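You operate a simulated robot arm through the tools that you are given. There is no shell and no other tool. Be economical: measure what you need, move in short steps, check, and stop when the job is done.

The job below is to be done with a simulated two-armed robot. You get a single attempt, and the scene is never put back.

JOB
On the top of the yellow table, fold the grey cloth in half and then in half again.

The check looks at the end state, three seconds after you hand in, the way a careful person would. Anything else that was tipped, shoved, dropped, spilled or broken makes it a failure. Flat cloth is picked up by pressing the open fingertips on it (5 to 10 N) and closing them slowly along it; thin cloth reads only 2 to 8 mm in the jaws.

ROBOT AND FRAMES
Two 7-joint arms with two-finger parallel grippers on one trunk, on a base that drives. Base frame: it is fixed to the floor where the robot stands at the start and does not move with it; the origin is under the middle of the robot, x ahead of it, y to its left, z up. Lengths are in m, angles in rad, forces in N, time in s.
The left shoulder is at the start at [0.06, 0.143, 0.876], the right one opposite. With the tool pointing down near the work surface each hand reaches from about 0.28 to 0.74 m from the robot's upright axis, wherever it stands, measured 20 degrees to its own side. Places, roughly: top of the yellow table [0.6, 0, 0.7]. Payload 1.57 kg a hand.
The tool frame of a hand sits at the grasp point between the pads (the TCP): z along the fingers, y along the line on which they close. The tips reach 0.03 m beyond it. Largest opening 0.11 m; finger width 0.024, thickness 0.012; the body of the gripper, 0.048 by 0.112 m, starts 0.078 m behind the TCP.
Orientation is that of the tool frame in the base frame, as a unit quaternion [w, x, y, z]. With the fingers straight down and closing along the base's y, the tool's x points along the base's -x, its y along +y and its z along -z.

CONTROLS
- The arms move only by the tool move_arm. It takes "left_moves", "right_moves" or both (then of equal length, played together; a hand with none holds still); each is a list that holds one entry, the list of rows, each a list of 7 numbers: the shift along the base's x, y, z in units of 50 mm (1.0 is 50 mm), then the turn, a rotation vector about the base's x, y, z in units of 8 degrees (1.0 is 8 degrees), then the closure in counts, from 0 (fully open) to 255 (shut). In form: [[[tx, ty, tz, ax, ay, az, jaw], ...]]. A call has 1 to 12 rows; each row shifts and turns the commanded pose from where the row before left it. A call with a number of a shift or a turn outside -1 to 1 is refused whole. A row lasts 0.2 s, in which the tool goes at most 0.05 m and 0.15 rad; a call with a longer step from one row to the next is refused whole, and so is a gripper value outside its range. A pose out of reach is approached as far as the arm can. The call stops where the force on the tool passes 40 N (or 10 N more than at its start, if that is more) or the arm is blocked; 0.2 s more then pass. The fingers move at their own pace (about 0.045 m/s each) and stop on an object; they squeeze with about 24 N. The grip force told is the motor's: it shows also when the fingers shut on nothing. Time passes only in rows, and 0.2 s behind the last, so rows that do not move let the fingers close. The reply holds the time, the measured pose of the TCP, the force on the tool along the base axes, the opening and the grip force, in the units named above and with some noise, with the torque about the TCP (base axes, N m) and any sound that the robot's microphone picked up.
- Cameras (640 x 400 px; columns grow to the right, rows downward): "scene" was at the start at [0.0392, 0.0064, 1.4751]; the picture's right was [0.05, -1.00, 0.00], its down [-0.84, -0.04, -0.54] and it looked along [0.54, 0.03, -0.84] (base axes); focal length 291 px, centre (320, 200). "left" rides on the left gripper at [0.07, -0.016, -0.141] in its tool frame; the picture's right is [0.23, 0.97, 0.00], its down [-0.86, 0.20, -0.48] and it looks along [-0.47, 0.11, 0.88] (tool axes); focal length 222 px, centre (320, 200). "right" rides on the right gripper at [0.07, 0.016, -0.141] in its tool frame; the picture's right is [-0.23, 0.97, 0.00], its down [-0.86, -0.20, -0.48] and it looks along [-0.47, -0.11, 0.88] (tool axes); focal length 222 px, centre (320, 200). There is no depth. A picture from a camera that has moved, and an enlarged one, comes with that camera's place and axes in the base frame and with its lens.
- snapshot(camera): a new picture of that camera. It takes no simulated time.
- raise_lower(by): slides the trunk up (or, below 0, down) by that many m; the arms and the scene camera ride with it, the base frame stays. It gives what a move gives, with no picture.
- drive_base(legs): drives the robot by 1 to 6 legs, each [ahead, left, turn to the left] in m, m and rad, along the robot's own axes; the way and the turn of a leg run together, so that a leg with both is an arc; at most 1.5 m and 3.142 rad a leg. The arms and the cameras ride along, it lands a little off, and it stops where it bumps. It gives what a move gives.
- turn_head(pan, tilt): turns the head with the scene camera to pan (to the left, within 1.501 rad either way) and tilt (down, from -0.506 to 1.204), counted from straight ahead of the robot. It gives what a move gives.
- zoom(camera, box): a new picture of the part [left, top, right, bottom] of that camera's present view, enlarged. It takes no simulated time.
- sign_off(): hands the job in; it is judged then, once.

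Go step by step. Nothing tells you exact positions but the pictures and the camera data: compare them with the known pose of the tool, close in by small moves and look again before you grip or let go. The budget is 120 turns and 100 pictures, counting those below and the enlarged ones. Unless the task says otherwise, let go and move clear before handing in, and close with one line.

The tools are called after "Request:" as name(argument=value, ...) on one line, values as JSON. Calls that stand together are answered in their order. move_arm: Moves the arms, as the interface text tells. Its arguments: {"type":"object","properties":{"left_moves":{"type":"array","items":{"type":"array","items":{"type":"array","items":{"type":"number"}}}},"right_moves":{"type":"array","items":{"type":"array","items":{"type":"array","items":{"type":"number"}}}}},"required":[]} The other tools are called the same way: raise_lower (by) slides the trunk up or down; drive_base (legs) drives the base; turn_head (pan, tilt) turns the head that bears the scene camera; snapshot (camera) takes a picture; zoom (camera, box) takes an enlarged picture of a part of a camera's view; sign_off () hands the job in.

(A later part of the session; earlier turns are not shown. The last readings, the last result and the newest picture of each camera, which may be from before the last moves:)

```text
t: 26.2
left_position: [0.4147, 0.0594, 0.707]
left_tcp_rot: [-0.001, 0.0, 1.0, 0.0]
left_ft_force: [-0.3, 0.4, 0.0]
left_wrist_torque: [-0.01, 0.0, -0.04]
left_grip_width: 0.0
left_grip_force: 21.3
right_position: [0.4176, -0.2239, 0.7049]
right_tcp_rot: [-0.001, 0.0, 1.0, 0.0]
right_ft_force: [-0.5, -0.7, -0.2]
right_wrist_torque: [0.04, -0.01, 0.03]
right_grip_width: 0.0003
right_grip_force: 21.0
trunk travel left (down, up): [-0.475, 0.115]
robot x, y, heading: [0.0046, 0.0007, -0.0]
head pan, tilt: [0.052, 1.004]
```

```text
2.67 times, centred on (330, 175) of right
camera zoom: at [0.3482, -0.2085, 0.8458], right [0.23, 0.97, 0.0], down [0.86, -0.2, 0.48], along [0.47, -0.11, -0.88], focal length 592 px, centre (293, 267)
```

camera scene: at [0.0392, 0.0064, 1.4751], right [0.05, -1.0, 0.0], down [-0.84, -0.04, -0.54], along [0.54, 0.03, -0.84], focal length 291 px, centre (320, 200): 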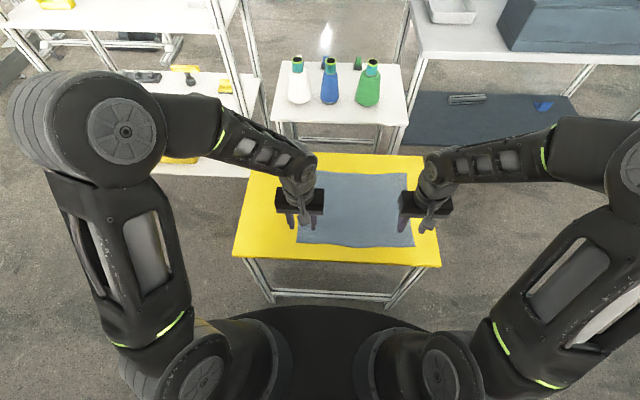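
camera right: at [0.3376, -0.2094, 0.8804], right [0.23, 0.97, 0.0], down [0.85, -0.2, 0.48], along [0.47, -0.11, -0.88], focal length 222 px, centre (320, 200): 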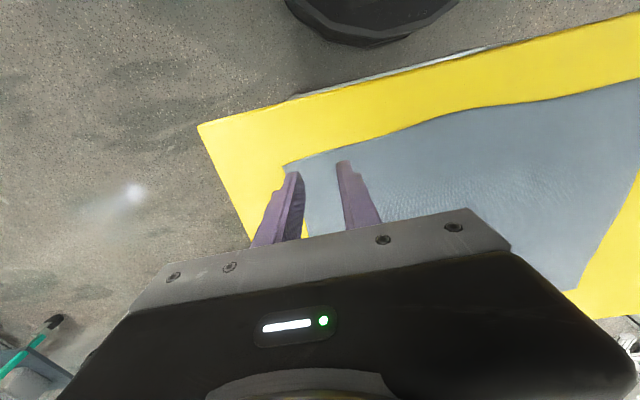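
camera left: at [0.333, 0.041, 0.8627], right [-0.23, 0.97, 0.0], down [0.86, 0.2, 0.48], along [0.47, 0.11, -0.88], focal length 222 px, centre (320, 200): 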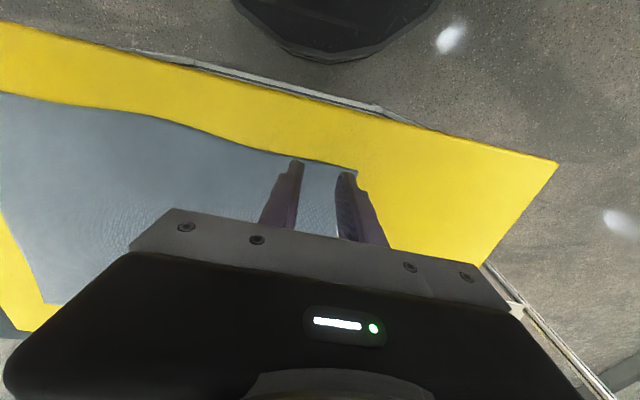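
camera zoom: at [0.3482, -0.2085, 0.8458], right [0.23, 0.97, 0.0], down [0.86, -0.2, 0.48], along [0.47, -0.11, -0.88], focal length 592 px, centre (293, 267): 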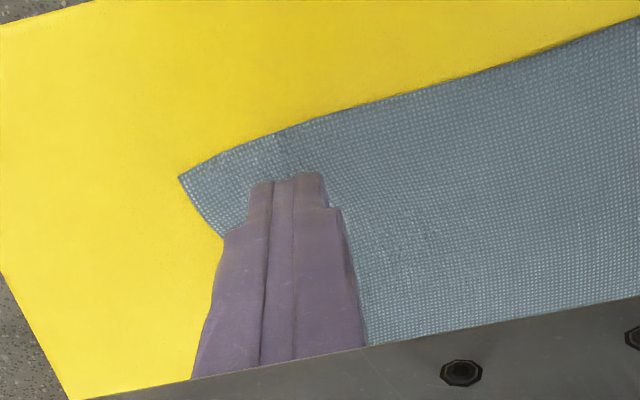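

Nothing held; the cloth springs back. I'll start with a wider opening so a taller ridge forms, and keep the pressure near 8 N.

Request:
move_arm(left_moves=[[[0, -0.2, 0, 0, 0, 0, 127], [0, 0, 0, 0, 0, 0, 127], [0, 0, 0, 0, 0, 0, 127], [0, 0, -0.24, 0, 0, 0, 127], [0, 0, -0.04, 0, 0, 0, 127], [0, 0, 0, 0, 0, 0, 127], [0, 0, 0, 0, 0, 0, 127]]], right_moves=[[[0, 0.1, 0, 0, 0, 0, 127], [0, 0, 0, 0, 0, 0, 127], [0, 0, 0, 0, 0, 0, 127], [0, 0, -0.21, 0, 0, 0, 127], [0, 0, -0.04, 0, 0, 0, 127], [0, 0, 0, 0, 0, 0, 127], [0, 0, 0, 0, 0, 0, 127]]])

Request:
zoom(camera="left", box=[220, 100, 440, 250])

Request:
zoom(camera="right", box=[220, 100, 440, 250])

```text
t: 27.8
left_position: [0.416, 0.0502, 0.6923]
left_tcp_rot: [0.0, 0.0, 1.0, 0.0]
left_ft_force: [0.3, 0.9, -0.4]
left_wrist_torque: [0.0, 0.05, 0.0]
left_grip_width: 0.0553
left_grip_force: 0.0
right_position: [0.4201, -0.2201, 0.6917]
right_tcp_rot: [0.0, -0.001, 1.0, 0.0]
right_ft_force: [0.6, -1.1, 0.8]
right_wrist_torque: [0.01, 0.01, -0.02]
right_grip_width: 0.0551
right_grip_force: 0.0
trunk travel left (down, up): [-0.475, 0.115]
robot x, y, heading: [-0.0009, -0.0004, -0.002]
head pan, tilt: [0.052, 1.004]
```

```text
2.67 times, centred on (330, 175) of left
camera zoom: at [0.3448, 0.0342, 0.8335], right [-0.23, 0.97, 0.0], down [0.86, 0.2, 0.48], along [0.47, 0.11, -0.88], focal length 592 px, centre (293, 267)
```

zoom: 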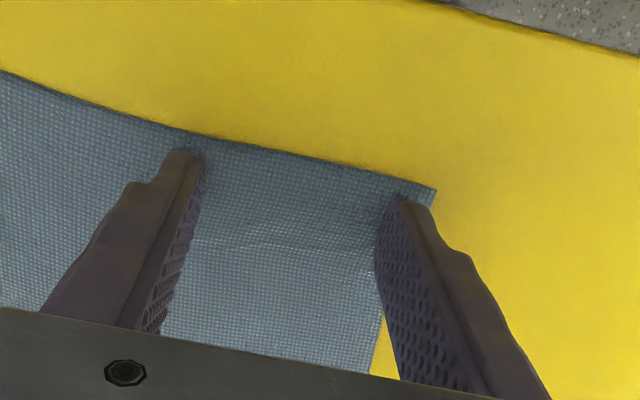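

```text
2.67 times, centred on (330, 175) of right
camera zoom: at [0.3485, -0.2033, 0.8332], right [0.23, 0.97, 0.0], down [0.86, -0.2, 0.48], along [0.47, -0.11, -0.88], focal length 592 px, centre (293, 267)
```

zoom: 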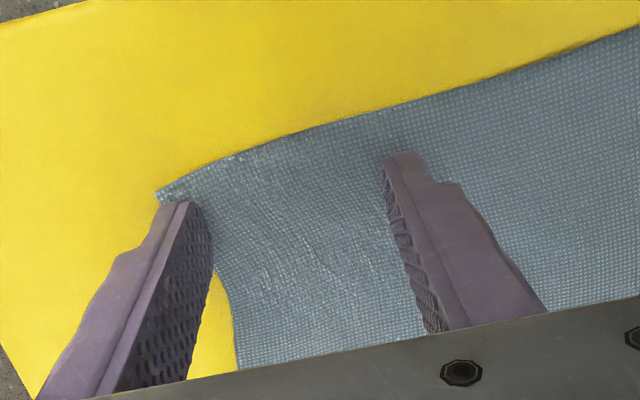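

Request:
move_arm(left_moves=[[[0, -0.12, 0, 0, 0, 0, 127], [0, 0, -0.03, 0, 0, 0, 127], [0, 0, 0, 0, 0, 0, 127], [0, 0, 0, 0, 0, 0, 127]]], right_moves=[[[0, 0.16, 0, 0, 0, 0, 127], [0, 0, -0.03, 0, 0, 0, 127], [0, 0, 0, 0, 0, 0, 127], [0, 0, 0, 0, 0, 0, 127]]])

```text
t: 28.8
left_position: [0.4146, 0.0449, 0.692]
left_tcp_rot: [0.001, 0.001, 1.0, 0.0]
left_ft_force: [-0.4, -0.7, 1.0]
left_wrist_torque: [0.0, -0.02, 0.02]
left_grip_width: 0.0552
left_grip_force: 0.0
right_position: [0.4181, -0.2106, 0.692]
right_tcp_rot: [0.001, 0.0, 1.0, 0.0]
right_ft_force: [-0.1, 0.0, 7.1]
right_wrist_torque: [-0.01, 0.03, 0.01]
right_grip_width: 0.0552
right_grip_force: 0.1
trunk travel left (down, up): [-0.475, 0.115]
robot x, y, heading: [-0.0009, -0.0026, 0.004]
head pan, tilt: [0.052, 1.004]
```

Request:
move_arm(left_moves=[[[0, 0, -0.014, 0, 0, 0, 127], [0, 0, 0, 0, 0, 0, 135], [0, 0, 0, 0, 0, 0, 142], [0, 0, 0, 0, 0, 0, 149], [0, 0, 0, 0, 0, 0, 156], [0, 0, 0, 0, 0, 0, 163], [0, 0, 0, 0, 0, 0, 163]]], right_moves=[[[0, 0, 0, 0, 0, 0, 127], [0, 0, 0, 0, 0, 0, 135], [0, 0, 0, 0, 0, 0, 142], [0, 0, 0, 0, 0, 0, 149], [0, 0, 0, 0, 0, 0, 156], [0, 0, 0, 0, 0, 0, 163], [0, 0, 0, 0, 0, 0, 163]]])

Request:
zoom(camera="left", box=[220, 100, 440, 250])

Request:
zoom(camera="right", box=[220, 100, 440, 250])

```text
t: 30.4
left_position: [0.4141, 0.0444, 0.6908]
left_tcp_rot: [0.001, -0.001, 1.0, 0.001]
left_ft_force: [1.3, 0.9, 22.1]
left_wrist_torque: [0.24, 0.0, -0.05]
left_grip_width: 0.0402
left_grip_force: 0.8
right_position: [0.4176, -0.2105, 0.6925]
right_tcp_rot: [0.0, -0.001, 1.0, 0.0]
right_ft_force: [0.6, -0.1, 2.1]
right_wrist_torque: [0.0, -0.03, -0.02]
right_grip_width: 0.0405
right_grip_force: 0.2
trunk travel left (down, up): [-0.475, 0.115]
robot x, y, heading: [0.0027, -0.0007, -0.004]
head pan, tilt: [0.052, 1.004]
```

```text
2.67 times, centred on (330, 175) of left
camera zoom: at [0.3441, 0.0285, 0.8319], right [-0.23, 0.97, 0.0], down [0.85, 0.2, 0.48], along [0.47, 0.11, -0.88], focal length 592 px, centre (293, 267)
```

zoom: 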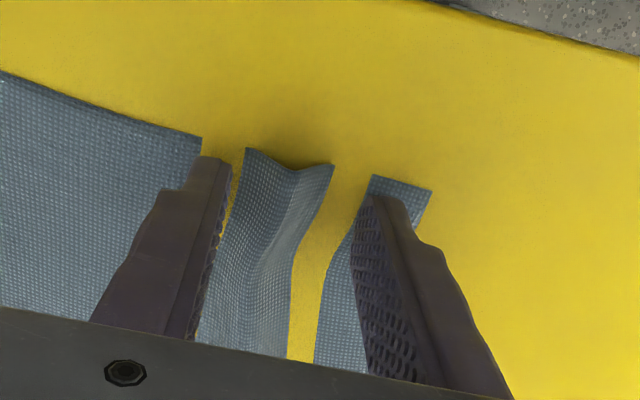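

```text
2.67 times, centred on (330, 175) of right
camera zoom: at [0.3475, -0.1952, 0.8325], right [0.23, 0.97, 0.0], down [0.85, -0.2, 0.48], along [0.47, -0.11, -0.88], focal length 592 px, centre (293, 267)
```

zoom: 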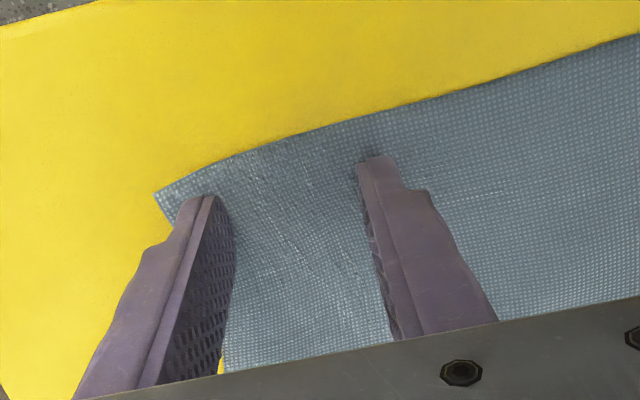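

Odd: the left picture shows yellow gaps beside the ridge. I'll look closer before doing anything else.

Request:
snapshot(camera="left")

Request:
zoom(camera="scene", box=[240, 150, 440, 275])

```text
69 pictures are left
camera left: at [0.3441, 0.0285, 0.8319], right [-0.23, 0.97, 0.0], down [0.85, 0.2, 0.48], along [0.47, 0.11, -0.88], focal length 222 px, centre (320, 200)
```

left: 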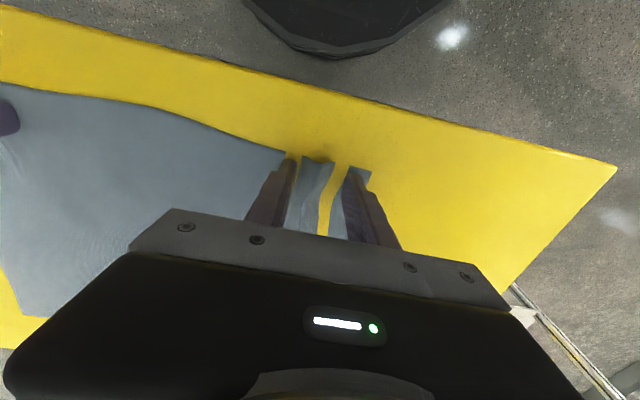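

```text
3.20 times, centred on (340, 212) of scene
camera zoom: at [0.0378, 0.0064, 1.4753], right [0.05, -1.0, 0.0], down [-0.84, -0.04, -0.54], along [0.54, 0.03, -0.84], focal length 930 px, centre (256, 160)
```

zoom: 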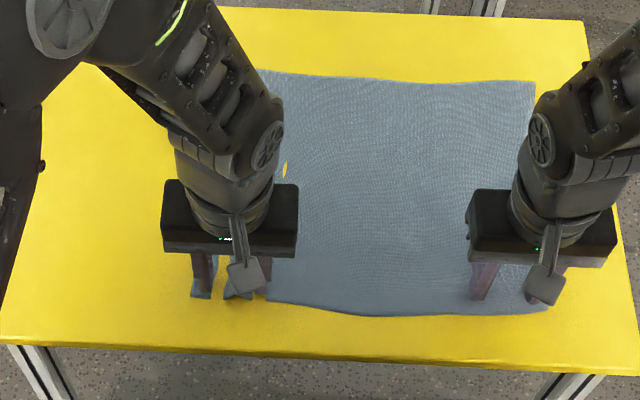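

Most likely the cloth buckles in waves, with its troughs drawn slightly below the table top. The left pressure (22 N) is too high, so I'll ease it and check.

Request:
move_arm(left_moves=[[[0, 0, 0.024, 0, 0, 0, 163], [0, 0, 0, 0, 0, 0, 163]]], right_moves=[[[0, 0, -0.008, 0, 0, 0, 163], [0, 0, 0, 0, 0, 0, 163]]])

Request:
zoom(camera="left", box=[220, 100, 440, 250])

```text
t: 31.0
left_position: [0.4129, 0.0456, 0.6916]
left_tcp_rot: [-0.001, 0.001, 1.0, 0.0]
left_ft_force: [-0.6, -0.3, 1.8]
left_wrist_torque: [-0.02, 0.01, 0.01]
left_grip_width: 0.0405
left_grip_force: 0.4
right_position: [0.4179, -0.2108, 0.6918]
right_tcp_rot: [0.001, 0.0, 1.0, 0.0]
right_ft_force: [-2.6, 0.8, 15.6]
right_wrist_torque: [0.01, 0.13, 0.01]
right_grip_width: 0.0402
right_grip_force: 0.3
trunk travel left (down, up): [-0.475, 0.115]
robot x, y, heading: [0.0044, 0.0033, -0.002]
head pan, tilt: [0.052, 1.004]
```

```text
2.67 times, centred on (330, 175) of left
camera zoom: at [0.3434, 0.0289, 0.8324], right [-0.23, 0.97, 0.0], down [0.86, 0.2, 0.48], along [0.47, 0.11, -0.88], focal length 592 px, centre (293, 267)
```

zoom: 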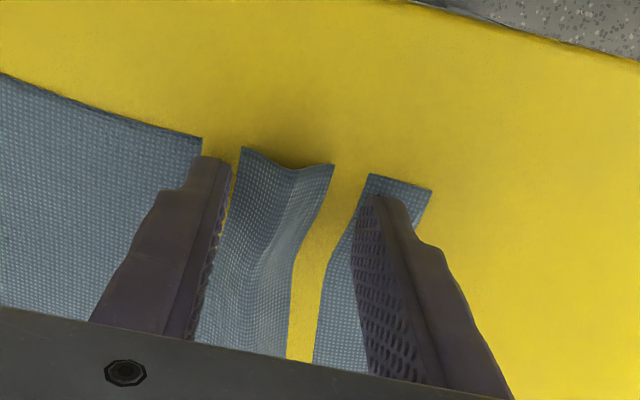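

Request:
move_arm(left_moves=[[[0, 0, -0.006, 0, 0, 0, 170], [0, 0, 0, 0, 0, 0, 178], [0, 0, 0, 0, 0, 0, 186], [0, 0, 0, 0, 0, 0, 194], [0, 0, 0, 0, 0, 0, 202], [0, 0, 0, 0, 0, 0, 202]]], right_moves=[[[0, 0, 0.006, 0, 0, 0, 170], [0, 0, 0, 0, 0, 0, 178], [0, 0, 0, 0, 0, 0, 186], [0, 0, 0, 0, 0, 0, 194], [0, 0, 0, 0, 0, 0, 202], [0, 0, 0, 0, 0, 0, 202]]])

Request:
zoom(camera="left", box=[220, 100, 440, 250])

Request:
zoom(camera="right", box=[220, 100, 440, 250])

```text
t: 32.4
left_position: [0.4154, 0.0443, 0.6923]
left_tcp_rot: [0.0, 0.0, 1.0, 0.0]
left_ft_force: [-0.8, -2.7, 1.2]
left_wrist_torque: [-0.12, -0.01, 0.01]
left_grip_width: 0.0234
left_grip_force: 1.7
right_position: [0.4177, -0.2112, 0.6907]
right_tcp_rot: [0.0, 0.0, 1.0, 0.0]
right_ft_force: [-0.3, 3.1, 10.8]
right_wrist_torque: [0.08, 0.04, 0.02]
right_grip_width: 0.0238
right_grip_force: 0.3
trunk travel left (down, up): [-0.475, 0.115]
robot x, y, heading: [-0.0012, 0.0009, 0.008]
head pan, tilt: [0.052, 1.004]
```

```text
2.67 times, centred on (330, 175) of left
camera zoom: at [0.3443, 0.0288, 0.8324], right [-0.23, 0.97, 0.0], down [0.85, 0.2, 0.48], along [0.47, 0.11, -0.88], focal length 592 px, centre (293, 267)
```

zoom: 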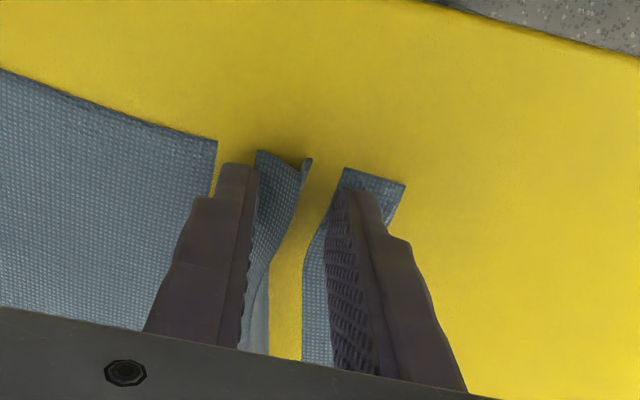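

```text
2.67 times, centred on (330, 175) of right
camera zoom: at [0.3481, -0.195, 0.8324], right [0.23, 0.97, 0.0], down [0.85, -0.2, 0.48], along [0.47, -0.11, -0.88], focal length 592 px, centre (293, 267)
```

zoom: 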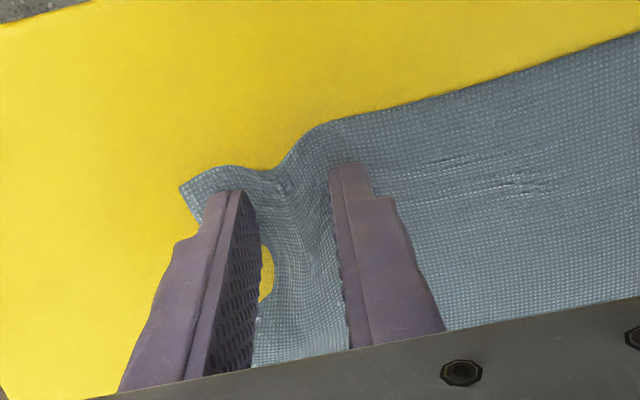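

The right shows a clear ridge with the same drawing effect, so it isn't a tear. I'll keep closing.

Request:
move_arm(left_moves=[[[0, 0, -0.004, 0, 0, 0, 208], [0, 0, 0, 0, 0, 0, 214], [0, 0, 0, 0, 0, 0, 220], [0, 0, 0, 0, 0, 0, 226], [0, 0, 0, 0, 0, 0, 232], [0, 0, 0, 0, 0, 0, 238], [0, 0, 0, 0, 0, 0, 244], [0, 0, 0, 0, 0, 0, 250], [0, 0, 0, 0, 0, 0, 255], [0, 0, 0, 0, 0, 0, 255], [0, 0, 0, 0, 0, 0, 255]]], right_moves=[[[0, 0, 0.004, 0, 0, 0, 208], [0, 0, 0, 0, 0, 0, 214], [0, 0, 0, 0, 0, 0, 220], [0, 0, 0, 0, 0, 0, 226], [0, 0, 0, 0, 0, 0, 232], [0, 0, 0, 0, 0, 0, 238], [0, 0, 0, 0, 0, 0, 244], [0, 0, 0, 0, 0, 0, 250], [0, 0, 0, 0, 0, 0, 255], [0, 0, 0, 0, 0, 0, 255], [0, 0, 0, 0, 0, 0, 255]]])

Request:
zoom(camera="left", box=[220, 100, 440, 250])

Request:
zoom(camera="right", box=[220, 100, 440, 250])

```text
t: 34.8
left_position: [0.4134, 0.0436, 0.6924]
left_tcp_rot: [0.001, 0.0, 1.0, 0.0]
left_ft_force: [1.5, -6.9, 20.4]
left_wrist_torque: [-0.36, 0.01, 0.0]
left_grip_width: 0.0001
left_grip_force: 21.5
right_position: [0.4192, -0.2116, 0.6921]
right_tcp_rot: [0.002, 0.0, 1.0, 0.0]
right_ft_force: [-0.2, 9.2, 0.5]
right_wrist_torque: [0.3, 0.01, -0.05]
right_grip_width: 0.0019
right_grip_force: 23.9
trunk travel left (down, up): [-0.475, 0.115]
robot x, y, heading: [0.0026, -0.0013, 0.0]
head pan, tilt: [0.052, 1.004]
```

```text
2.67 times, centred on (330, 175) of left
camera zoom: at [0.3442, 0.0282, 0.8325], right [-0.23, 0.97, 0.0], down [0.85, 0.2, 0.48], along [0.47, 0.11, -0.88], focal length 592 px, centre (293, 267)
```

zoom: 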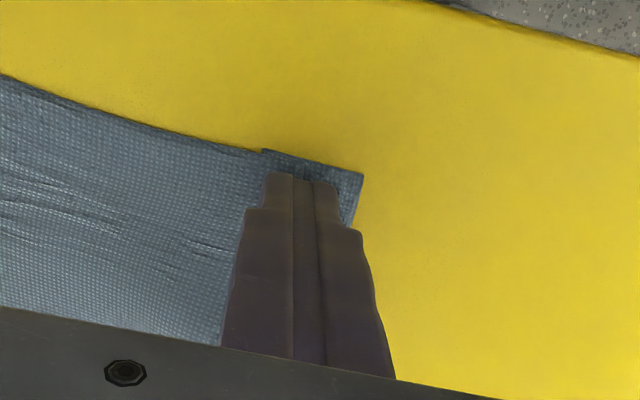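

```text
2.67 times, centred on (330, 175) of right
camera zoom: at [0.3477, -0.1949, 0.8327], right [0.23, 0.97, 0.0], down [0.85, -0.2, 0.48], along [0.47, -0.11, -0.88], focal length 592 px, centre (293, 267)
```

zoom: 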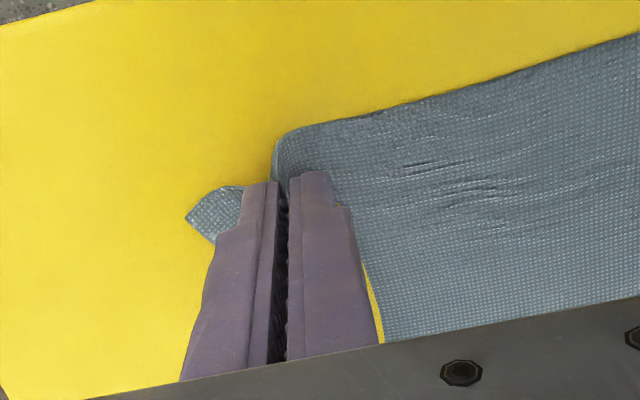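

The right hand has it (1.9 mm), the left doesn't. I'll raise both a little and look at the left corner.

Request:
move_arm(left_moves=[[[0, 0, 0.2, 0, 0, 0, 255], [0, 0, 0.3, 0, 0, 0, 255], [0, 0, 0.3, 0, 0, 0, 190], [0, 0, 0, 0, 0, 0, 127], [0, 0, 0, 0, 0, 0, 127]]], right_moves=[[[0, -0.05, 0.1, 0, 0, 0, 255], [0, -0.1, 0.15, 0, 0, 0, 255], [0, 0, 0.15, 0, 0, 0, 255], [0, 0, 0, 0, 0, 0, 255], [0, 0, 0, 0, 0, 0, 255]]])

Request:
zoom(camera="left", box=[220, 100, 440, 250])

Request:
zoom(camera="right", box=[220, 100, 440, 250])

```text
t: 36.0
left_position: [0.4141, 0.0441, 0.7308]
left_tcp_rot: [-0.001, 0.0, 1.0, 0.0]
left_ft_force: [-0.1, -0.5, 1.0]
left_wrist_torque: [-0.02, 0.01, 0.02]
left_grip_width: 0.0553
left_grip_force: 0.1
right_position: [0.4194, -0.2186, 0.7106]
right_tcp_rot: [0.0, 0.001, 1.0, 0.0]
right_ft_force: [0.3, 0.1, 0.0]
right_wrist_torque: [0.02, 0.01, -0.02]
right_grip_width: 0.002
right_grip_force: 23.5
trunk travel left (down, up): [-0.475, 0.115]
robot x, y, heading: [-0.003, 0.001, -0.006]
head pan, tilt: [0.052, 1.004]
```

```text
2.67 times, centred on (330, 175) of left
camera zoom: at [0.3446, 0.0286, 0.8716], right [-0.23, 0.97, 0.0], down [0.86, 0.2, 0.48], along [0.47, 0.11, -0.88], focal length 592 px, centre (293, 267)
```

zoom: 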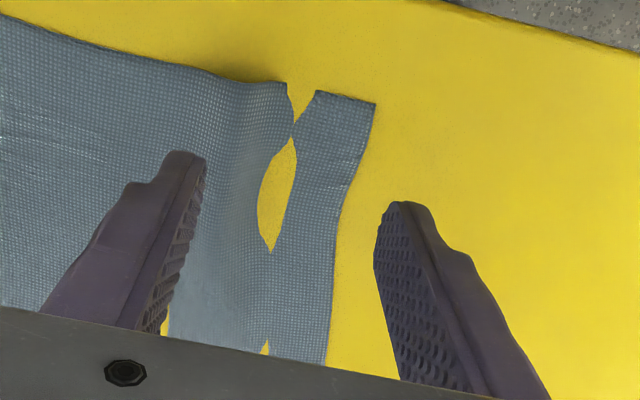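

```text
2.67 times, centred on (330, 175) of right
camera zoom: at [0.3487, -0.2029, 0.8525], right [0.23, 0.97, 0.0], down [0.86, -0.2, 0.48], along [0.47, -0.11, -0.88], focal length 592 px, centre (293, 267)
```

zoom: 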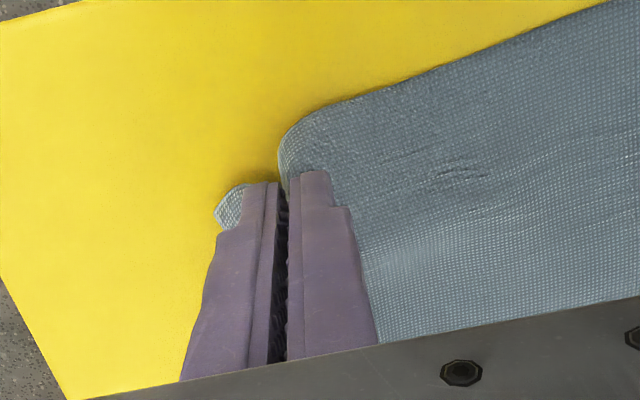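

The left cloth has a standing ripple about 3 cm in from its corner. I'll straddle that ripple with the left fingers and close again gently.

Request:
move_arm(left_moves=[[[-0.14, -0.28, 0, 0, 0, 0, 127], [0, 0, -0.35, 0, 0, 0, 127], [0, 0, -0.35, 0, 0, 0, 127], [0, 0, -0.06, 0, 0, 0, 127], [0, 0, 0, 0, 0, 0, 127], [0, 0, 0, 0, 0, 0, 127]]])

Request:
zoom(camera="left", box=[220, 100, 440, 250])

```text
t: 37.4
left_position: [0.4077, 0.0293, 0.6934]
left_tcp_rot: [-0.001, 0.0, 1.0, 0.0]
left_ft_force: [0.6, -0.2, 0.1]
left_wrist_torque: [0.0, 0.02, 0.02]
left_grip_width: 0.0551
left_grip_force: 0.0
right_position: [0.4182, -0.2201, 0.7117]
right_tcp_rot: [-0.001, 0.0, 1.0, 0.0]
right_ft_force: [-0.4, -0.5, 0.8]
right_wrist_torque: [-0.01, 0.02, 0.01]
right_grip_width: 0.0021
right_grip_force: 23.5
trunk travel left (down, up): [-0.475, 0.115]
robot x, y, heading: [0.001, -0.0036, 0.003]
head pan, tilt: [0.052, 1.004]
```

```text
2.67 times, centred on (330, 175) of left
camera zoom: at [0.3377, 0.0137, 0.834], right [-0.23, 0.97, 0.0], down [0.86, 0.2, 0.48], along [0.47, 0.11, -0.88], focal length 592 px, centre (293, 267)
```

zoom: 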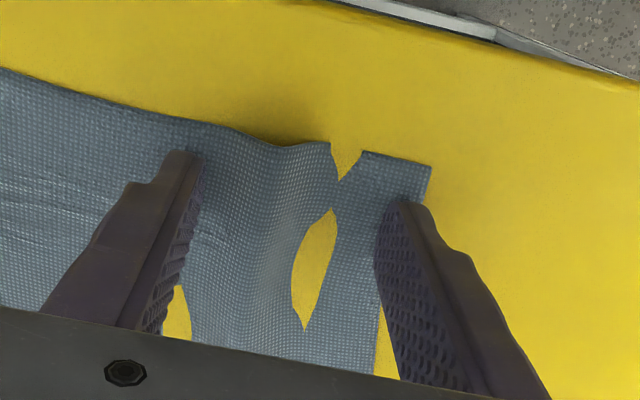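

Request:
move_arm(left_moves=[[[0, 0, -0.035, 0, 0, 0, 127], [0, 0, 0, 0, 0, 0, 127], [0, 0, 0, 0, 0, 0, 127]]])

```text
t: 38.2
left_position: [0.407, 0.0299, 0.6917]
left_tcp_rot: [0.0, 0.0, 1.0, -0.001]
left_ft_force: [-1.2, -0.5, 3.1]
left_wrist_torque: [-0.02, 0.02, -0.01]
left_grip_width: 0.0552
left_grip_force: 0.1
right_position: [0.4194, -0.2208, 0.7116]
right_tcp_rot: [0.0, 0.0, 1.0, 0.0]
right_ft_force: [0.5, -0.4, 0.6]
right_wrist_torque: [-0.05, -0.01, -0.02]
right_grip_width: 0.0017
right_grip_force: 23.5
trunk travel left (down, up): [-0.475, 0.115]
robot x, y, heading: [0.0005, -0.0003, -0.001]
head pan, tilt: [0.052, 1.004]
```

Request:
move_arm(left_moves=[[[0, 0, -0.008, 0, 0, 0, 135], [0, 0, 0, 0, 0, 0, 143], [0, 0, 0, 0, 0, 0, 151], [0, 0, 0, 0, 0, 0, 159], [0, 0, 0, 0, 0, 0, 167], [0, 0, 0, 0, 0, 0, 175], [0, 0, 0, 0, 0, 0, 183], [0, 0, 0, 0, 0, 0, 191], [0, 0, 0, 0, 0, 0, 197]]])

Request:
zoom(camera="left", box=[220, 100, 440, 250])

```text
t: 40.2
left_position: [0.4078, 0.0302, 0.6908]
left_tcp_rot: [0.002, 0.0, 1.0, -0.001]
left_ft_force: [0.1, -3.8, 11.3]
left_wrist_torque: [-0.24, -0.05, 0.03]
left_grip_width: 0.0265
left_grip_force: 0.7
right_position: [0.4191, -0.2181, 0.7113]
right_tcp_rot: [0.0, 0.0, 1.0, 0.0]
right_ft_force: [-0.2, 3.3, -0.4]
right_wrist_torque: [0.16, 0.01, 0.01]
right_grip_width: 0.0021
right_grip_force: 23.8
trunk travel left (down, up): [-0.475, 0.115]
robot x, y, heading: [0.0006, -0.0033, 0.001]
head pan, tilt: [0.052, 1.004]
```

```text
2.67 times, centred on (330, 175) of left
camera zoom: at [0.3374, 0.0137, 0.8321], right [-0.23, 0.97, 0.0], down [0.85, 0.2, 0.48], along [0.47, 0.11, -0.88], focal length 592 px, centre (293, 267)
```

zoom: 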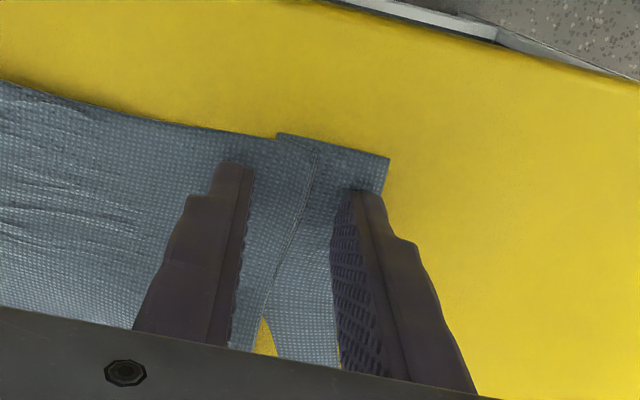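

The ripple folded into a pleat between the fingers. I'll continue closing and see whether it's caught.

Request:
move_arm(left_moves=[[[0, 0, 0, 0, 0, 0, 204], [0, 0, 0, 0, 0, 0, 211], [0, 0, 0, 0, 0, 0, 218], [0, 0, 0, 0, 0, 0, 225], [0, 0, 0, 0, 0, 0, 232], [0, 0, 0, 0, 0, 0, 239], [0, 0, 0, 0, 0, 0, 246], [0, 0, 0, 0, 0, 0, 255], [0, 0, 0, 0, 0, 0, 255], [0, 0, 0, 0, 0, 0, 255]]])

Request:
zoom(camera="left", box=[220, 100, 440, 250])

```text
t: 42.4
left_position: [0.4072, 0.0303, 0.6918]
left_tcp_rot: [0.001, 0.001, 1.0, 0.0]
left_ft_force: [2.5, -1.1, 28.0]
left_wrist_torque: [-0.09, 0.05, 0.01]
left_grip_width: 0.0002
left_grip_force: 21.5
right_position: [0.4189, -0.2178, 0.7119]
right_tcp_rot: [0.001, 0.0, 1.0, 0.0]
right_ft_force: [-0.1, 4.5, 0.0]
right_wrist_torque: [0.14, 0.03, 0.03]
right_grip_width: 0.0017
right_grip_force: 23.6
trunk travel left (down, up): [-0.475, 0.115]
robot x, y, heading: [-0.0009, 0.0029, 0.001]
head pan, tilt: [0.052, 1.004]
```

```text
2.67 times, centred on (330, 175) of left
camera zoom: at [0.3372, 0.0141, 0.8325], right [-0.23, 0.97, 0.0], down [0.85, 0.2, 0.48], along [0.47, 0.11, -0.88], focal length 592 px, centre (293, 267)
```

zoom: 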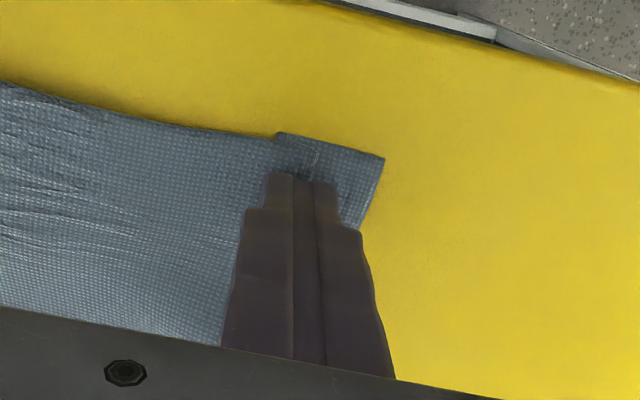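

Still not caught. I'll lift the left hand clear and look at the whole state.

Request:
move_arm(left_moves=[[[0, 0, 0.3, 0, 0, 0, 255], [0, 0.4, 0.8, 0, 0, 0, 127], [0, 0.6, 0.6, 0, 0, 0, 127], [0, 0.6, 0, 0, 0, 0, 127]]])

Request:
snapshot(camera="left")

Request:
zoom(camera="scene", box=[240, 150, 440, 275])

```text
t: 43.4
left_position: [0.4081, 0.1103, 0.7754]
left_tcp_rot: [0.0, 0.0, 1.0, 0.001]
left_ft_force: [-0.3, -0.3, 0.4]
left_wrist_torque: [-0.02, 0.04, 0.0]
left_grip_width: 0.0552
left_grip_force: 0.1
right_position: [0.4198, -0.2189, 0.7114]
right_tcp_rot: [0.0, 0.0, 1.0, 0.0]
right_ft_force: [-1.0, -1.0, 0.0]
right_wrist_torque: [-0.03, -0.02, 0.01]
right_grip_width: 0.0021
right_grip_force: 23.1
trunk travel left (down, up): [-0.475, 0.115]
robot x, y, heading: [0.0029, 0.0013, -0.001]
head pan, tilt: [0.052, 1.004]
```

```text
57 pictures are left
camera left: at [0.3379, 0.0953, 0.9163], right [-0.23, 0.97, 0.0], down [0.86, 0.2, 0.48], along [0.47, 0.11, -0.88], focal length 222 px, centre (320, 200)
```

left: 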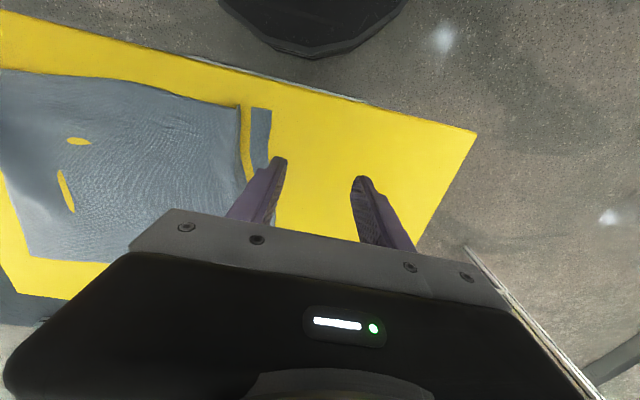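

```text
3.20 times, centred on (340, 212) of scene
camera zoom: at [0.0393, 0.0067, 1.4751], right [0.05, -1.0, 0.0], down [-0.84, -0.04, -0.54], along [0.54, 0.03, -0.84], focal length 930 px, centre (256, 160)
```

zoom: 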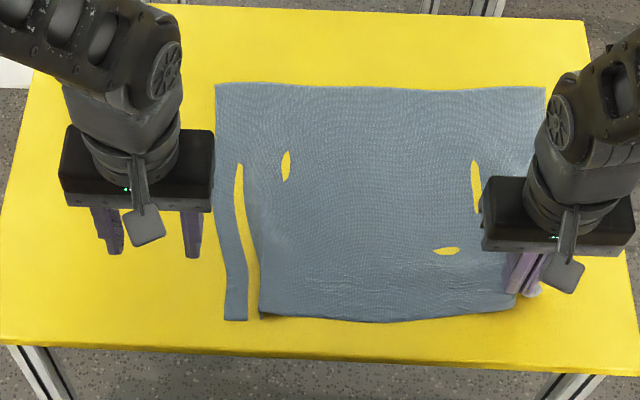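

The small yellow patches seem to be shallow troughs dipping through the table surface. I'll lift the right corner higher to pull the near edge off the table, so the left hand can take the standing edge.

Request:
move_arm(right_moves=[[[0, 0, 0.4, 0, 0, 0, 255], [0, 0, 0.4, 0, 0, 0, 255], [0, 0, 0.4, 0, 0, 0, 255], [0, 0, 0.4, 0, 0, 0, 255], [0, 0, 0.4, 0, 0, 0, 255], [0, 0, 0.4, 0, 0, 0, 255], [0, 0, 0.4, 0, 0, 0, 255], [0, 0, 0, 0, 0, 0, 255], [0, 0, 0, 0, 0, 0, 255]]])

Request:
zoom(camera="scene", box=[240, 150, 440, 275])

Request:
snapshot(camera="left")

```text
t: 45.4
left_position: [0.4076, 0.1104, 0.7762]
left_tcp_rot: [0.0, 0.0, 1.0, -0.001]
left_ft_force: [-0.1, -0.5, -0.3]
left_wrist_torque: [0.0, 0.0, 0.0]
left_grip_width: 0.0555
left_grip_force: 0.0
right_position: [0.4192, -0.2193, 0.8519]
right_tcp_rot: [0.0, 0.0, 1.0, 0.0]
right_ft_force: [-0.4, 0.4, -0.1]
right_wrist_torque: [-0.03, -0.02, 0.02]
right_grip_width: 0.0019
right_grip_force: 24.0
trunk travel left (down, up): [-0.475, 0.115]
robot x, y, heading: [0.0008, -0.001, 0.002]
head pan, tilt: [0.052, 1.004]
```

```text
3.20 times, centred on (340, 212) of scene
camera zoom: at [0.0392, 0.0064, 1.4752], right [0.05, -1.0, 0.0], down [-0.84, -0.04, -0.54], along [0.54, 0.03, -0.84], focal length 930 px, centre (256, 160)
```

zoom: 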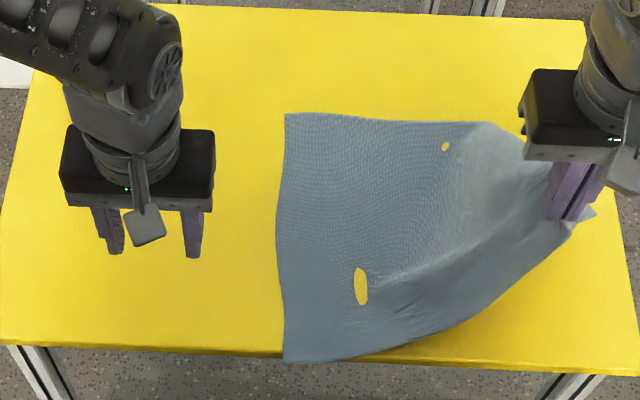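

```text
54 pictures are left
camera left: at [0.3381, 0.0947, 0.9163], right [-0.23, 0.97, 0.0], down [0.86, 0.2, 0.48], along [0.47, 0.11, -0.88], focal length 222 px, centre (320, 200)
```

left: 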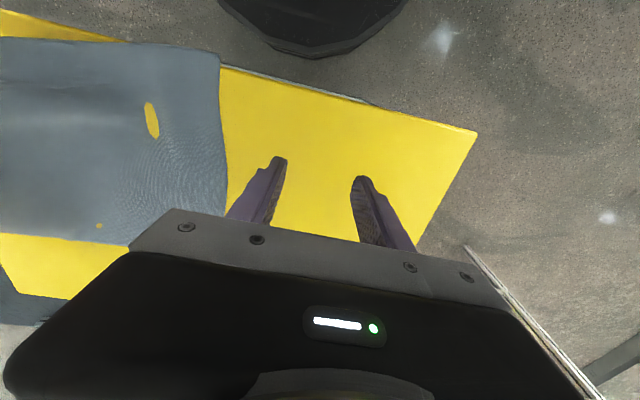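

The lift pulled the cloth free (it isn't torn) and it slid right, with its near-left corner at about (0.345, 0.0). I'll raise the right hand further so the near edge slants steeply, ready for the left hand to straddle it.

Request:
move_arm(right_moves=[[[0.05, 0, 0.25, 0, 0, 0, 255], [0.05, 0, 0.25, 0, 0, 0, 255], [0.05, 0, 0.25, 0, 0, 0, 255], [0.05, 0, 0.25, 0, 0, 0, 255], [0, 0, 0.25, 0, 0, 0, 255], [0, 0, 0.25, 0, 0, 0, 255], [0, 0, 0, 0, 0, 0, 255]]])

Request:
zoom(camera="scene", box=[240, 150, 440, 275])

Request:
snapshot(camera="left")

```text
t: 47.0
left_position: [0.4085, 0.1111, 0.7751]
left_tcp_rot: [0.0, 0.0, 1.0, -0.001]
left_ft_force: [-0.3, -0.3, 0.6]
left_wrist_torque: [0.0, 0.0, 0.0]
left_grip_width: 0.055
left_grip_force: 0.1
right_position: [0.4279, -0.2189, 0.9262]
right_tcp_rot: [0.0, 0.0, 1.0, 0.0]
right_ft_force: [-0.8, 0.6, 0.3]
right_wrist_torque: [-0.02, 0.03, 0.0]
right_grip_width: 0.0018
right_grip_force: 23.1
trunk travel left (down, up): [-0.475, 0.115]
robot x, y, heading: [-0.0004, -0.0006, 0.002]
head pan, tilt: [0.052, 1.004]
```

```text
3.20 times, centred on (340, 212) of scene
camera zoom: at [0.0392, 0.0064, 1.4751], right [0.05, -1.0, 0.0], down [-0.84, -0.04, -0.54], along [0.54, 0.03, -0.84], focal length 930 px, centre (256, 160)
```

zoom: 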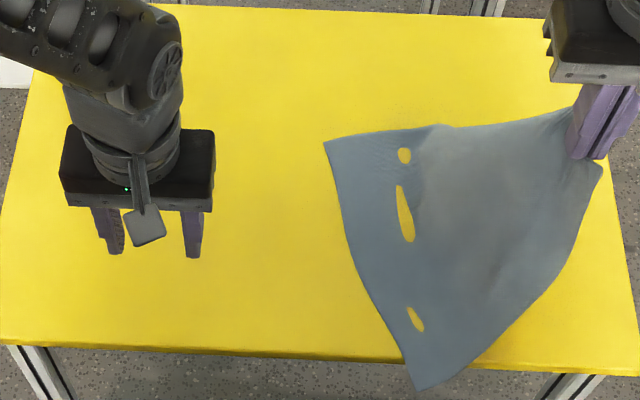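

```text
52 pictures are left
camera left: at [0.3381, 0.0947, 0.9163], right [-0.23, 0.97, 0.0], down [0.86, 0.2, 0.48], along [0.47, 0.11, -0.88], focal length 222 px, centre (320, 200)
```

left: 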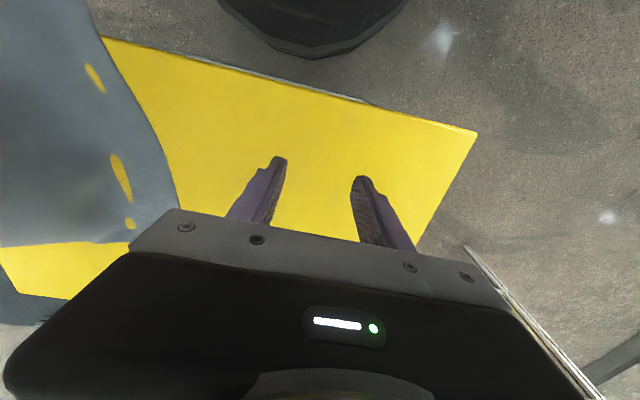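

The cloth slides easily and hangs below the right hand. I'll lift it further until it hangs almost freely, then take the near-left corner in the air with the left hand.

Request:
move_arm(right_moves=[[[0.1, 0, 0.34, 0, 0, 0, 255], [0.1, 0, 0.34, 0, 0, 0, 255], [0.1, 0, 0.34, 0, 0, 0, 255], [0.1, 0, 0.34, 0, 0, 0, 255], [0.1, 0, 0.34, 0, 0, 0, 255], [0.1, 0, 0.34, 0, 0, 0, 255], [0.1, 0, 0.34, 0, 0, 0, 255], [0.1, 0, 0.34, 0, 0, 0, 255], [0.1, 0, 0.34, 0, 0, 0, 255], [0.1, 0, 0.34, 0, 0, 0, 255], [0, 0, 0, 0, 0, 0, 255], [0, 0, 0, 0, 0, 0, 255]]])

Request:
snapshot(camera="scene")

Request:
snapshot(camera="left")

```text
t: 49.6
left_position: [0.4077, 0.1105, 0.7751]
left_tcp_rot: [0.001, 0.0, 1.0, 0.0]
left_ft_force: [0.1, -1.3, 0.0]
left_wrist_torque: [-0.02, 0.0, -0.01]
left_grip_width: 0.055
left_grip_force: 0.0
right_position: [0.4692, -0.218, 1.0619]
right_tcp_rot: [0.001, 0.0, 1.0, -0.001]
right_ft_force: [0.2, -0.2, 0.2]
right_wrist_torque: [0.0, 0.05, -0.04]
right_grip_width: 0.0019
right_grip_force: 23.0
right hand out of reach, approached as far as the arm can: row 8, 9, 10
trunk travel left (down, up): [-0.475, 0.115]
robot x, y, heading: [-0.0005, 0.0023, 0.0]
head pan, tilt: [0.052, 1.004]
```

```text
51 pictures are left
camera scene: at [0.0392, 0.0062, 1.4752], right [0.05, -1.0, 0.0], down [-0.84, -0.04, -0.54], along [0.54, 0.03, -0.84], focal length 291 px, centre (320, 200)
```

scene: 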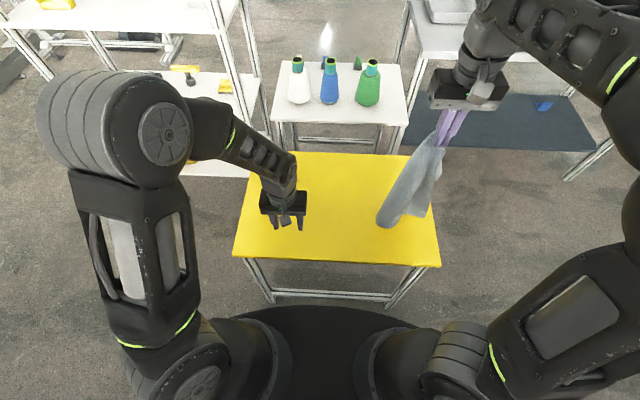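

```text
50 pictures are left
camera left: at [0.3381, 0.0946, 0.9163], right [-0.23, 0.97, 0.0], down [0.86, 0.2, 0.48], along [0.47, 0.11, -0.88], focal length 222 px, centre (320, 200)
```

left: 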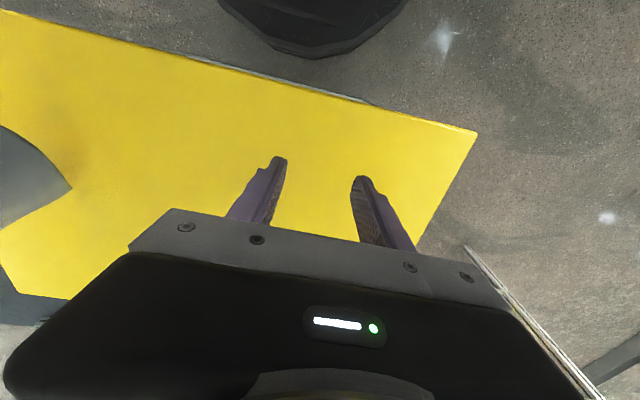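

Request:
zoom(camera="scene", box=[350, 100, 510, 250])

Request:
snapshot(camera="right")

```text
2.67 times, centred on (430, 175) of scene
camera zoom: at [0.0392, 0.0062, 1.4752], right [0.05, -1.0, 0.0], down [-0.84, -0.04, -0.54], along [0.54, 0.03, -0.84], focal length 775 px, centre (27, 267)
```

zoom: 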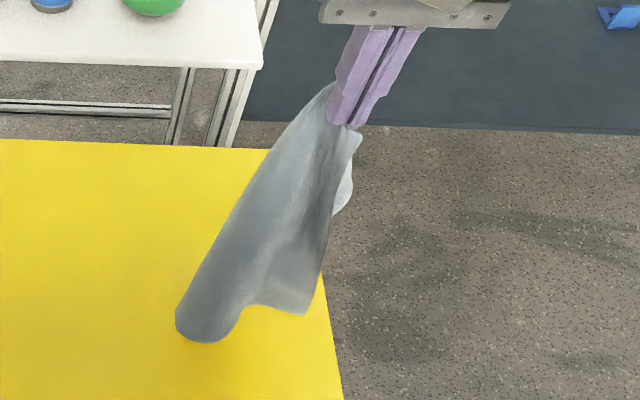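

```text
48 pictures are left
camera right: at [0.3991, -0.2022, 1.2027], right [0.23, 0.97, 0.0], down [0.85, -0.2, 0.48], along [0.47, -0.11, -0.88], focal length 222 px, centre (320, 200)
```

right: 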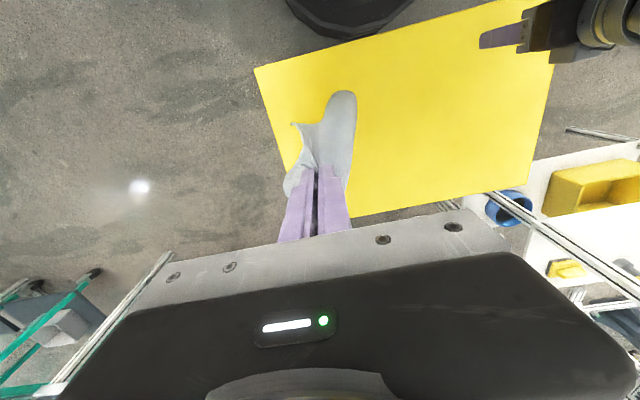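

The cloth hangs with one visible free corner at roughly (0.46, −0.27, 0.75). I'll raise the trunk for room and bring the right hand toward the middle, so the left hand can reach that corner.

Request:
raise_lower(by=0.11)

Request:
move_arm(right_moves=[[[0.1, 0.36, 0, 0, 0, 0, 255], [0.1, 0.36, 0, 0, 0, 0, 255], [0.1, 0.36, 0, 0, 0, 0, 255], [0.1, 0.36, 0, 0, 0, 0, 255], [0.1, 0.36, 0, 0, 0, 0, 255], [0.1, 0.36, 0, 0, 0, 0, 255], [0.1, 0.36, 0, 0, 0, 0, 255], [0.1, 0.36, 0, 0, 0, 0, 255], [0, 0, 0, 0, 0, 0, 255], [0, 0, 0, 0, 0, 0, 255], [0, 0, 0, 0, 0, 0, 255]]], left_moves=[[[0, 0.4, 0, 0, -0.9, 0, 60], [0, 0.4, 0, 0, -0.9, 0, 60], [0, 0.2, 0, 0, -0.9, 0, 60], [0, 0, 0, 0, -0.9, 0, 60], [0, 0, 0, 0, -0.9, 0, 60], [0, 0, 0, 0, 0, 0, 60], [0, 0, 0, 0, 0, 0, 60], [0, 0, 0, 0, 0, 0, 60], [0, 0, 0, 0, 0, 0, 60], [0, 0, 0, 0, 0, 0, 60], [0, 0, 0, 0, 0, 0, 60]]])

Request:
snapshot(camera="scene")

Request:
snapshot(camera="left")

Request:
snapshot(camera="right")

```text
t: 51.0
left_position: [0.408, 0.1107, 0.8852]
left_tcp_rot: [0.001, 0.001, 1.0, 0.0]
left_ft_force: [-0.2, 0.1, 0.1]
left_wrist_torque: [-0.03, 0.01, 0.0]
left_grip_width: 0.0554
left_grip_force: 0.1
right_position: [0.4701, -0.2187, 1.1715]
right_tcp_rot: [0.001, 0.0, 1.0, 0.0]
right_ft_force: [0.0, -0.1, -0.3]
right_wrist_torque: [0.0, 0.02, 0.02]
right_grip_width: 0.0019
right_grip_force: 23.4
trunk travel left (down, up): [-0.585, 0.005]
robot x, y, heading: [-0.0004, 0.0002, -0.0]
head pan, tilt: [0.052, 1.004]
```

```text
t: 53.4
left_position: [0.4459, 0.1537, 0.8779]
left_tcp_rot: [0.308, 0.001, 0.951, 0.0]
left_ft_force: [0.2, -1.1, -0.7]
left_wrist_torque: [0.02, 0.01, -0.03]
left_grip_width: 0.084
left_grip_force: 0.0
left hand out of reach, approached as far as the arm can: row 4, 5
right_position: [0.491, -0.1379, 1.172]
right_tcp_rot: [0.002, 0.001, 1.0, 0.0]
right_ft_force: [0.3, -0.4, -0.3]
right_wrist_torque: [0.01, 0.01, 0.05]
right_grip_width: 0.0018
right_grip_force: 23.8
right hand out of reach, approached as far as the arm can: row 5, 6, 7, 8
trunk travel left (down, up): [-0.585, 0.005]
robot x, y, heading: [-0.0016, 0.0031, 0.004]
head pan, tilt: [0.052, 1.004]
```

```text
47 pictures are left
camera scene: at [0.0392, 0.0063, 1.5851], right [0.05, -1.0, 0.0], down [-0.84, -0.04, -0.54], along [0.54, 0.03, -0.84], focal length 291 px, centre (320, 200)
```

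scene: 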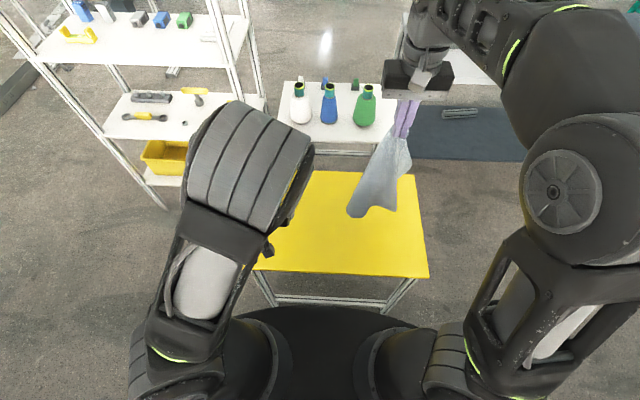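

```text
46 pictures are left
camera left: at [0.3061, 0.1377, 0.9507], right [-0.18, 0.97, -0.13], down [0.41, 0.2, 0.89], along [0.89, 0.11, -0.44], focal length 222 px, centre (320, 200)
```

left: 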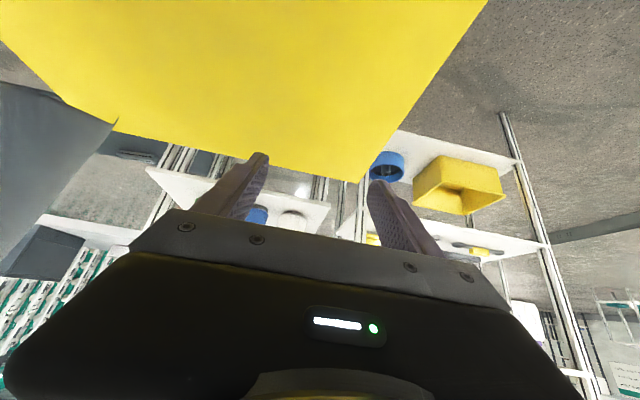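

```text
45 pictures are left
camera right: at [0.4207, -0.1215, 1.3123], right [0.23, 0.97, 0.0], down [0.85, -0.2, 0.48], along [0.47, -0.11, -0.88], focal length 222 px, centre (320, 200)
```

right: 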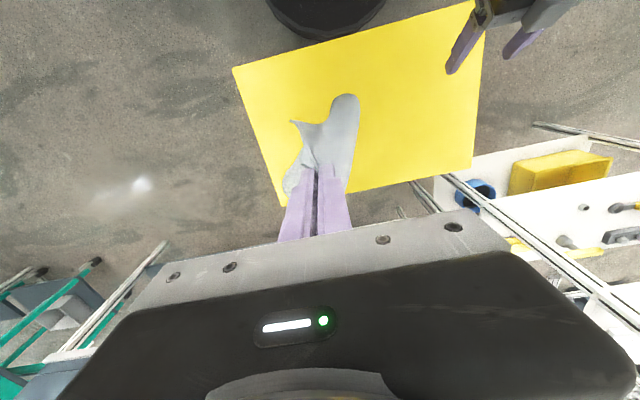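

The visible corner hangs on the right side of the cloth. I'll turn the right wrist clockwise so that corner comes round toward the robot and the left hand.

Request:
move_arm(right_moves=[[[0, 0, -0.1, 0, 0, -1, 255], [0, 0, -0.1, 0, 0, -1, 255], [0, 0, -0.1, 0, 0, -1, 255], [0, 0, -0.1, 0, 0, -1, 255], [0, 0, -0.1, 0, 0, -1, 255], [0, 0, -0.1, 0, 0, -1, 255], [0, 0, 0, 0, 0, -1, 255], [0, 0, 0, 0, 0, -1, 255], [0, 0, 0, 0, 0, -1, 255], [0, 0, 0, 0, 0, -1, 255], [0, 0, 0, 0, 0, -1, 255], [0, 0, 0, 0, 0, -1, 255]]])

Request:
zoom(camera="scene", box=[300, 60, 480, 280])

Request:
snapshot(camera="right")

```text
t: 56.0
left_position: [0.4452, 0.1537, 0.8791]
left_tcp_rot: [0.309, 0.0, 0.951, 0.0]
left_ft_force: [0.6, 0.6, 1.1]
left_wrist_torque: [0.01, 0.02, -0.02]
left_grip_width: 0.0841
left_grip_force: 0.0
right_position: [0.4921, -0.1378, 1.1403]
right_tcp_rot: [0.001, 0.744, 0.668, 0.0]
right_ft_force: [-0.7, -0.5, 0.6]
right_wrist_torque: [-0.02, 0.0, 0.03]
right_grip_width: 0.002
right_grip_force: 24.0
trunk travel left (down, up): [-0.585, 0.005]
robot x, y, heading: [0.0009, -0.0029, -0.001]
head pan, tilt: [0.052, 1.004]
```

```text
1.82 times, centred on (390, 170) of scene
camera zoom: at [0.0392, 0.0064, 1.5851], right [0.05, -1.0, 0.0], down [-0.84, -0.04, -0.54], along [0.54, 0.03, -0.84], focal length 528 px, centre (193, 254)
```

zoom: 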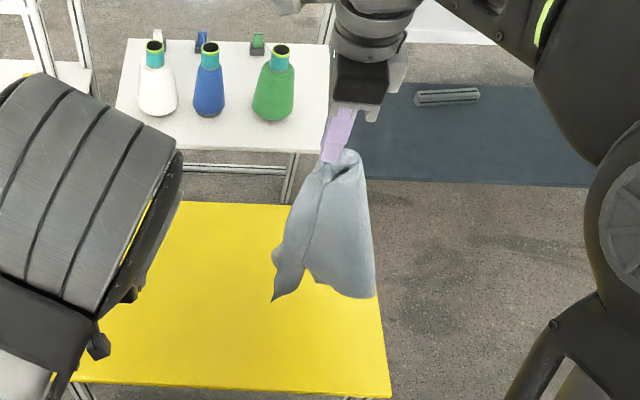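

```text
43 pictures are left
camera right: at [0.5152, -0.0696, 1.2817], right [0.94, -0.33, 0.0], down [-0.29, -0.83, 0.48], along [-0.16, -0.45, -0.88], focal length 222 px, centre (320, 200)
```

right: 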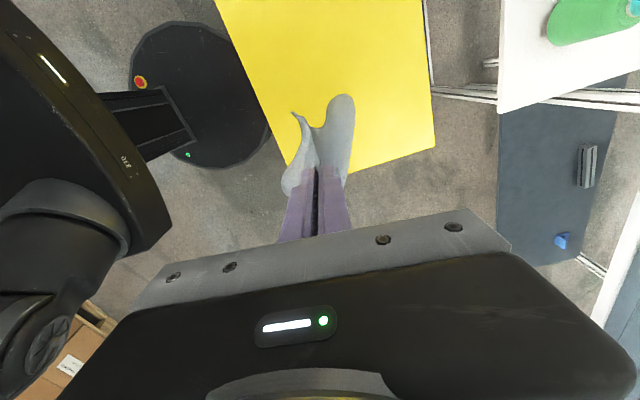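

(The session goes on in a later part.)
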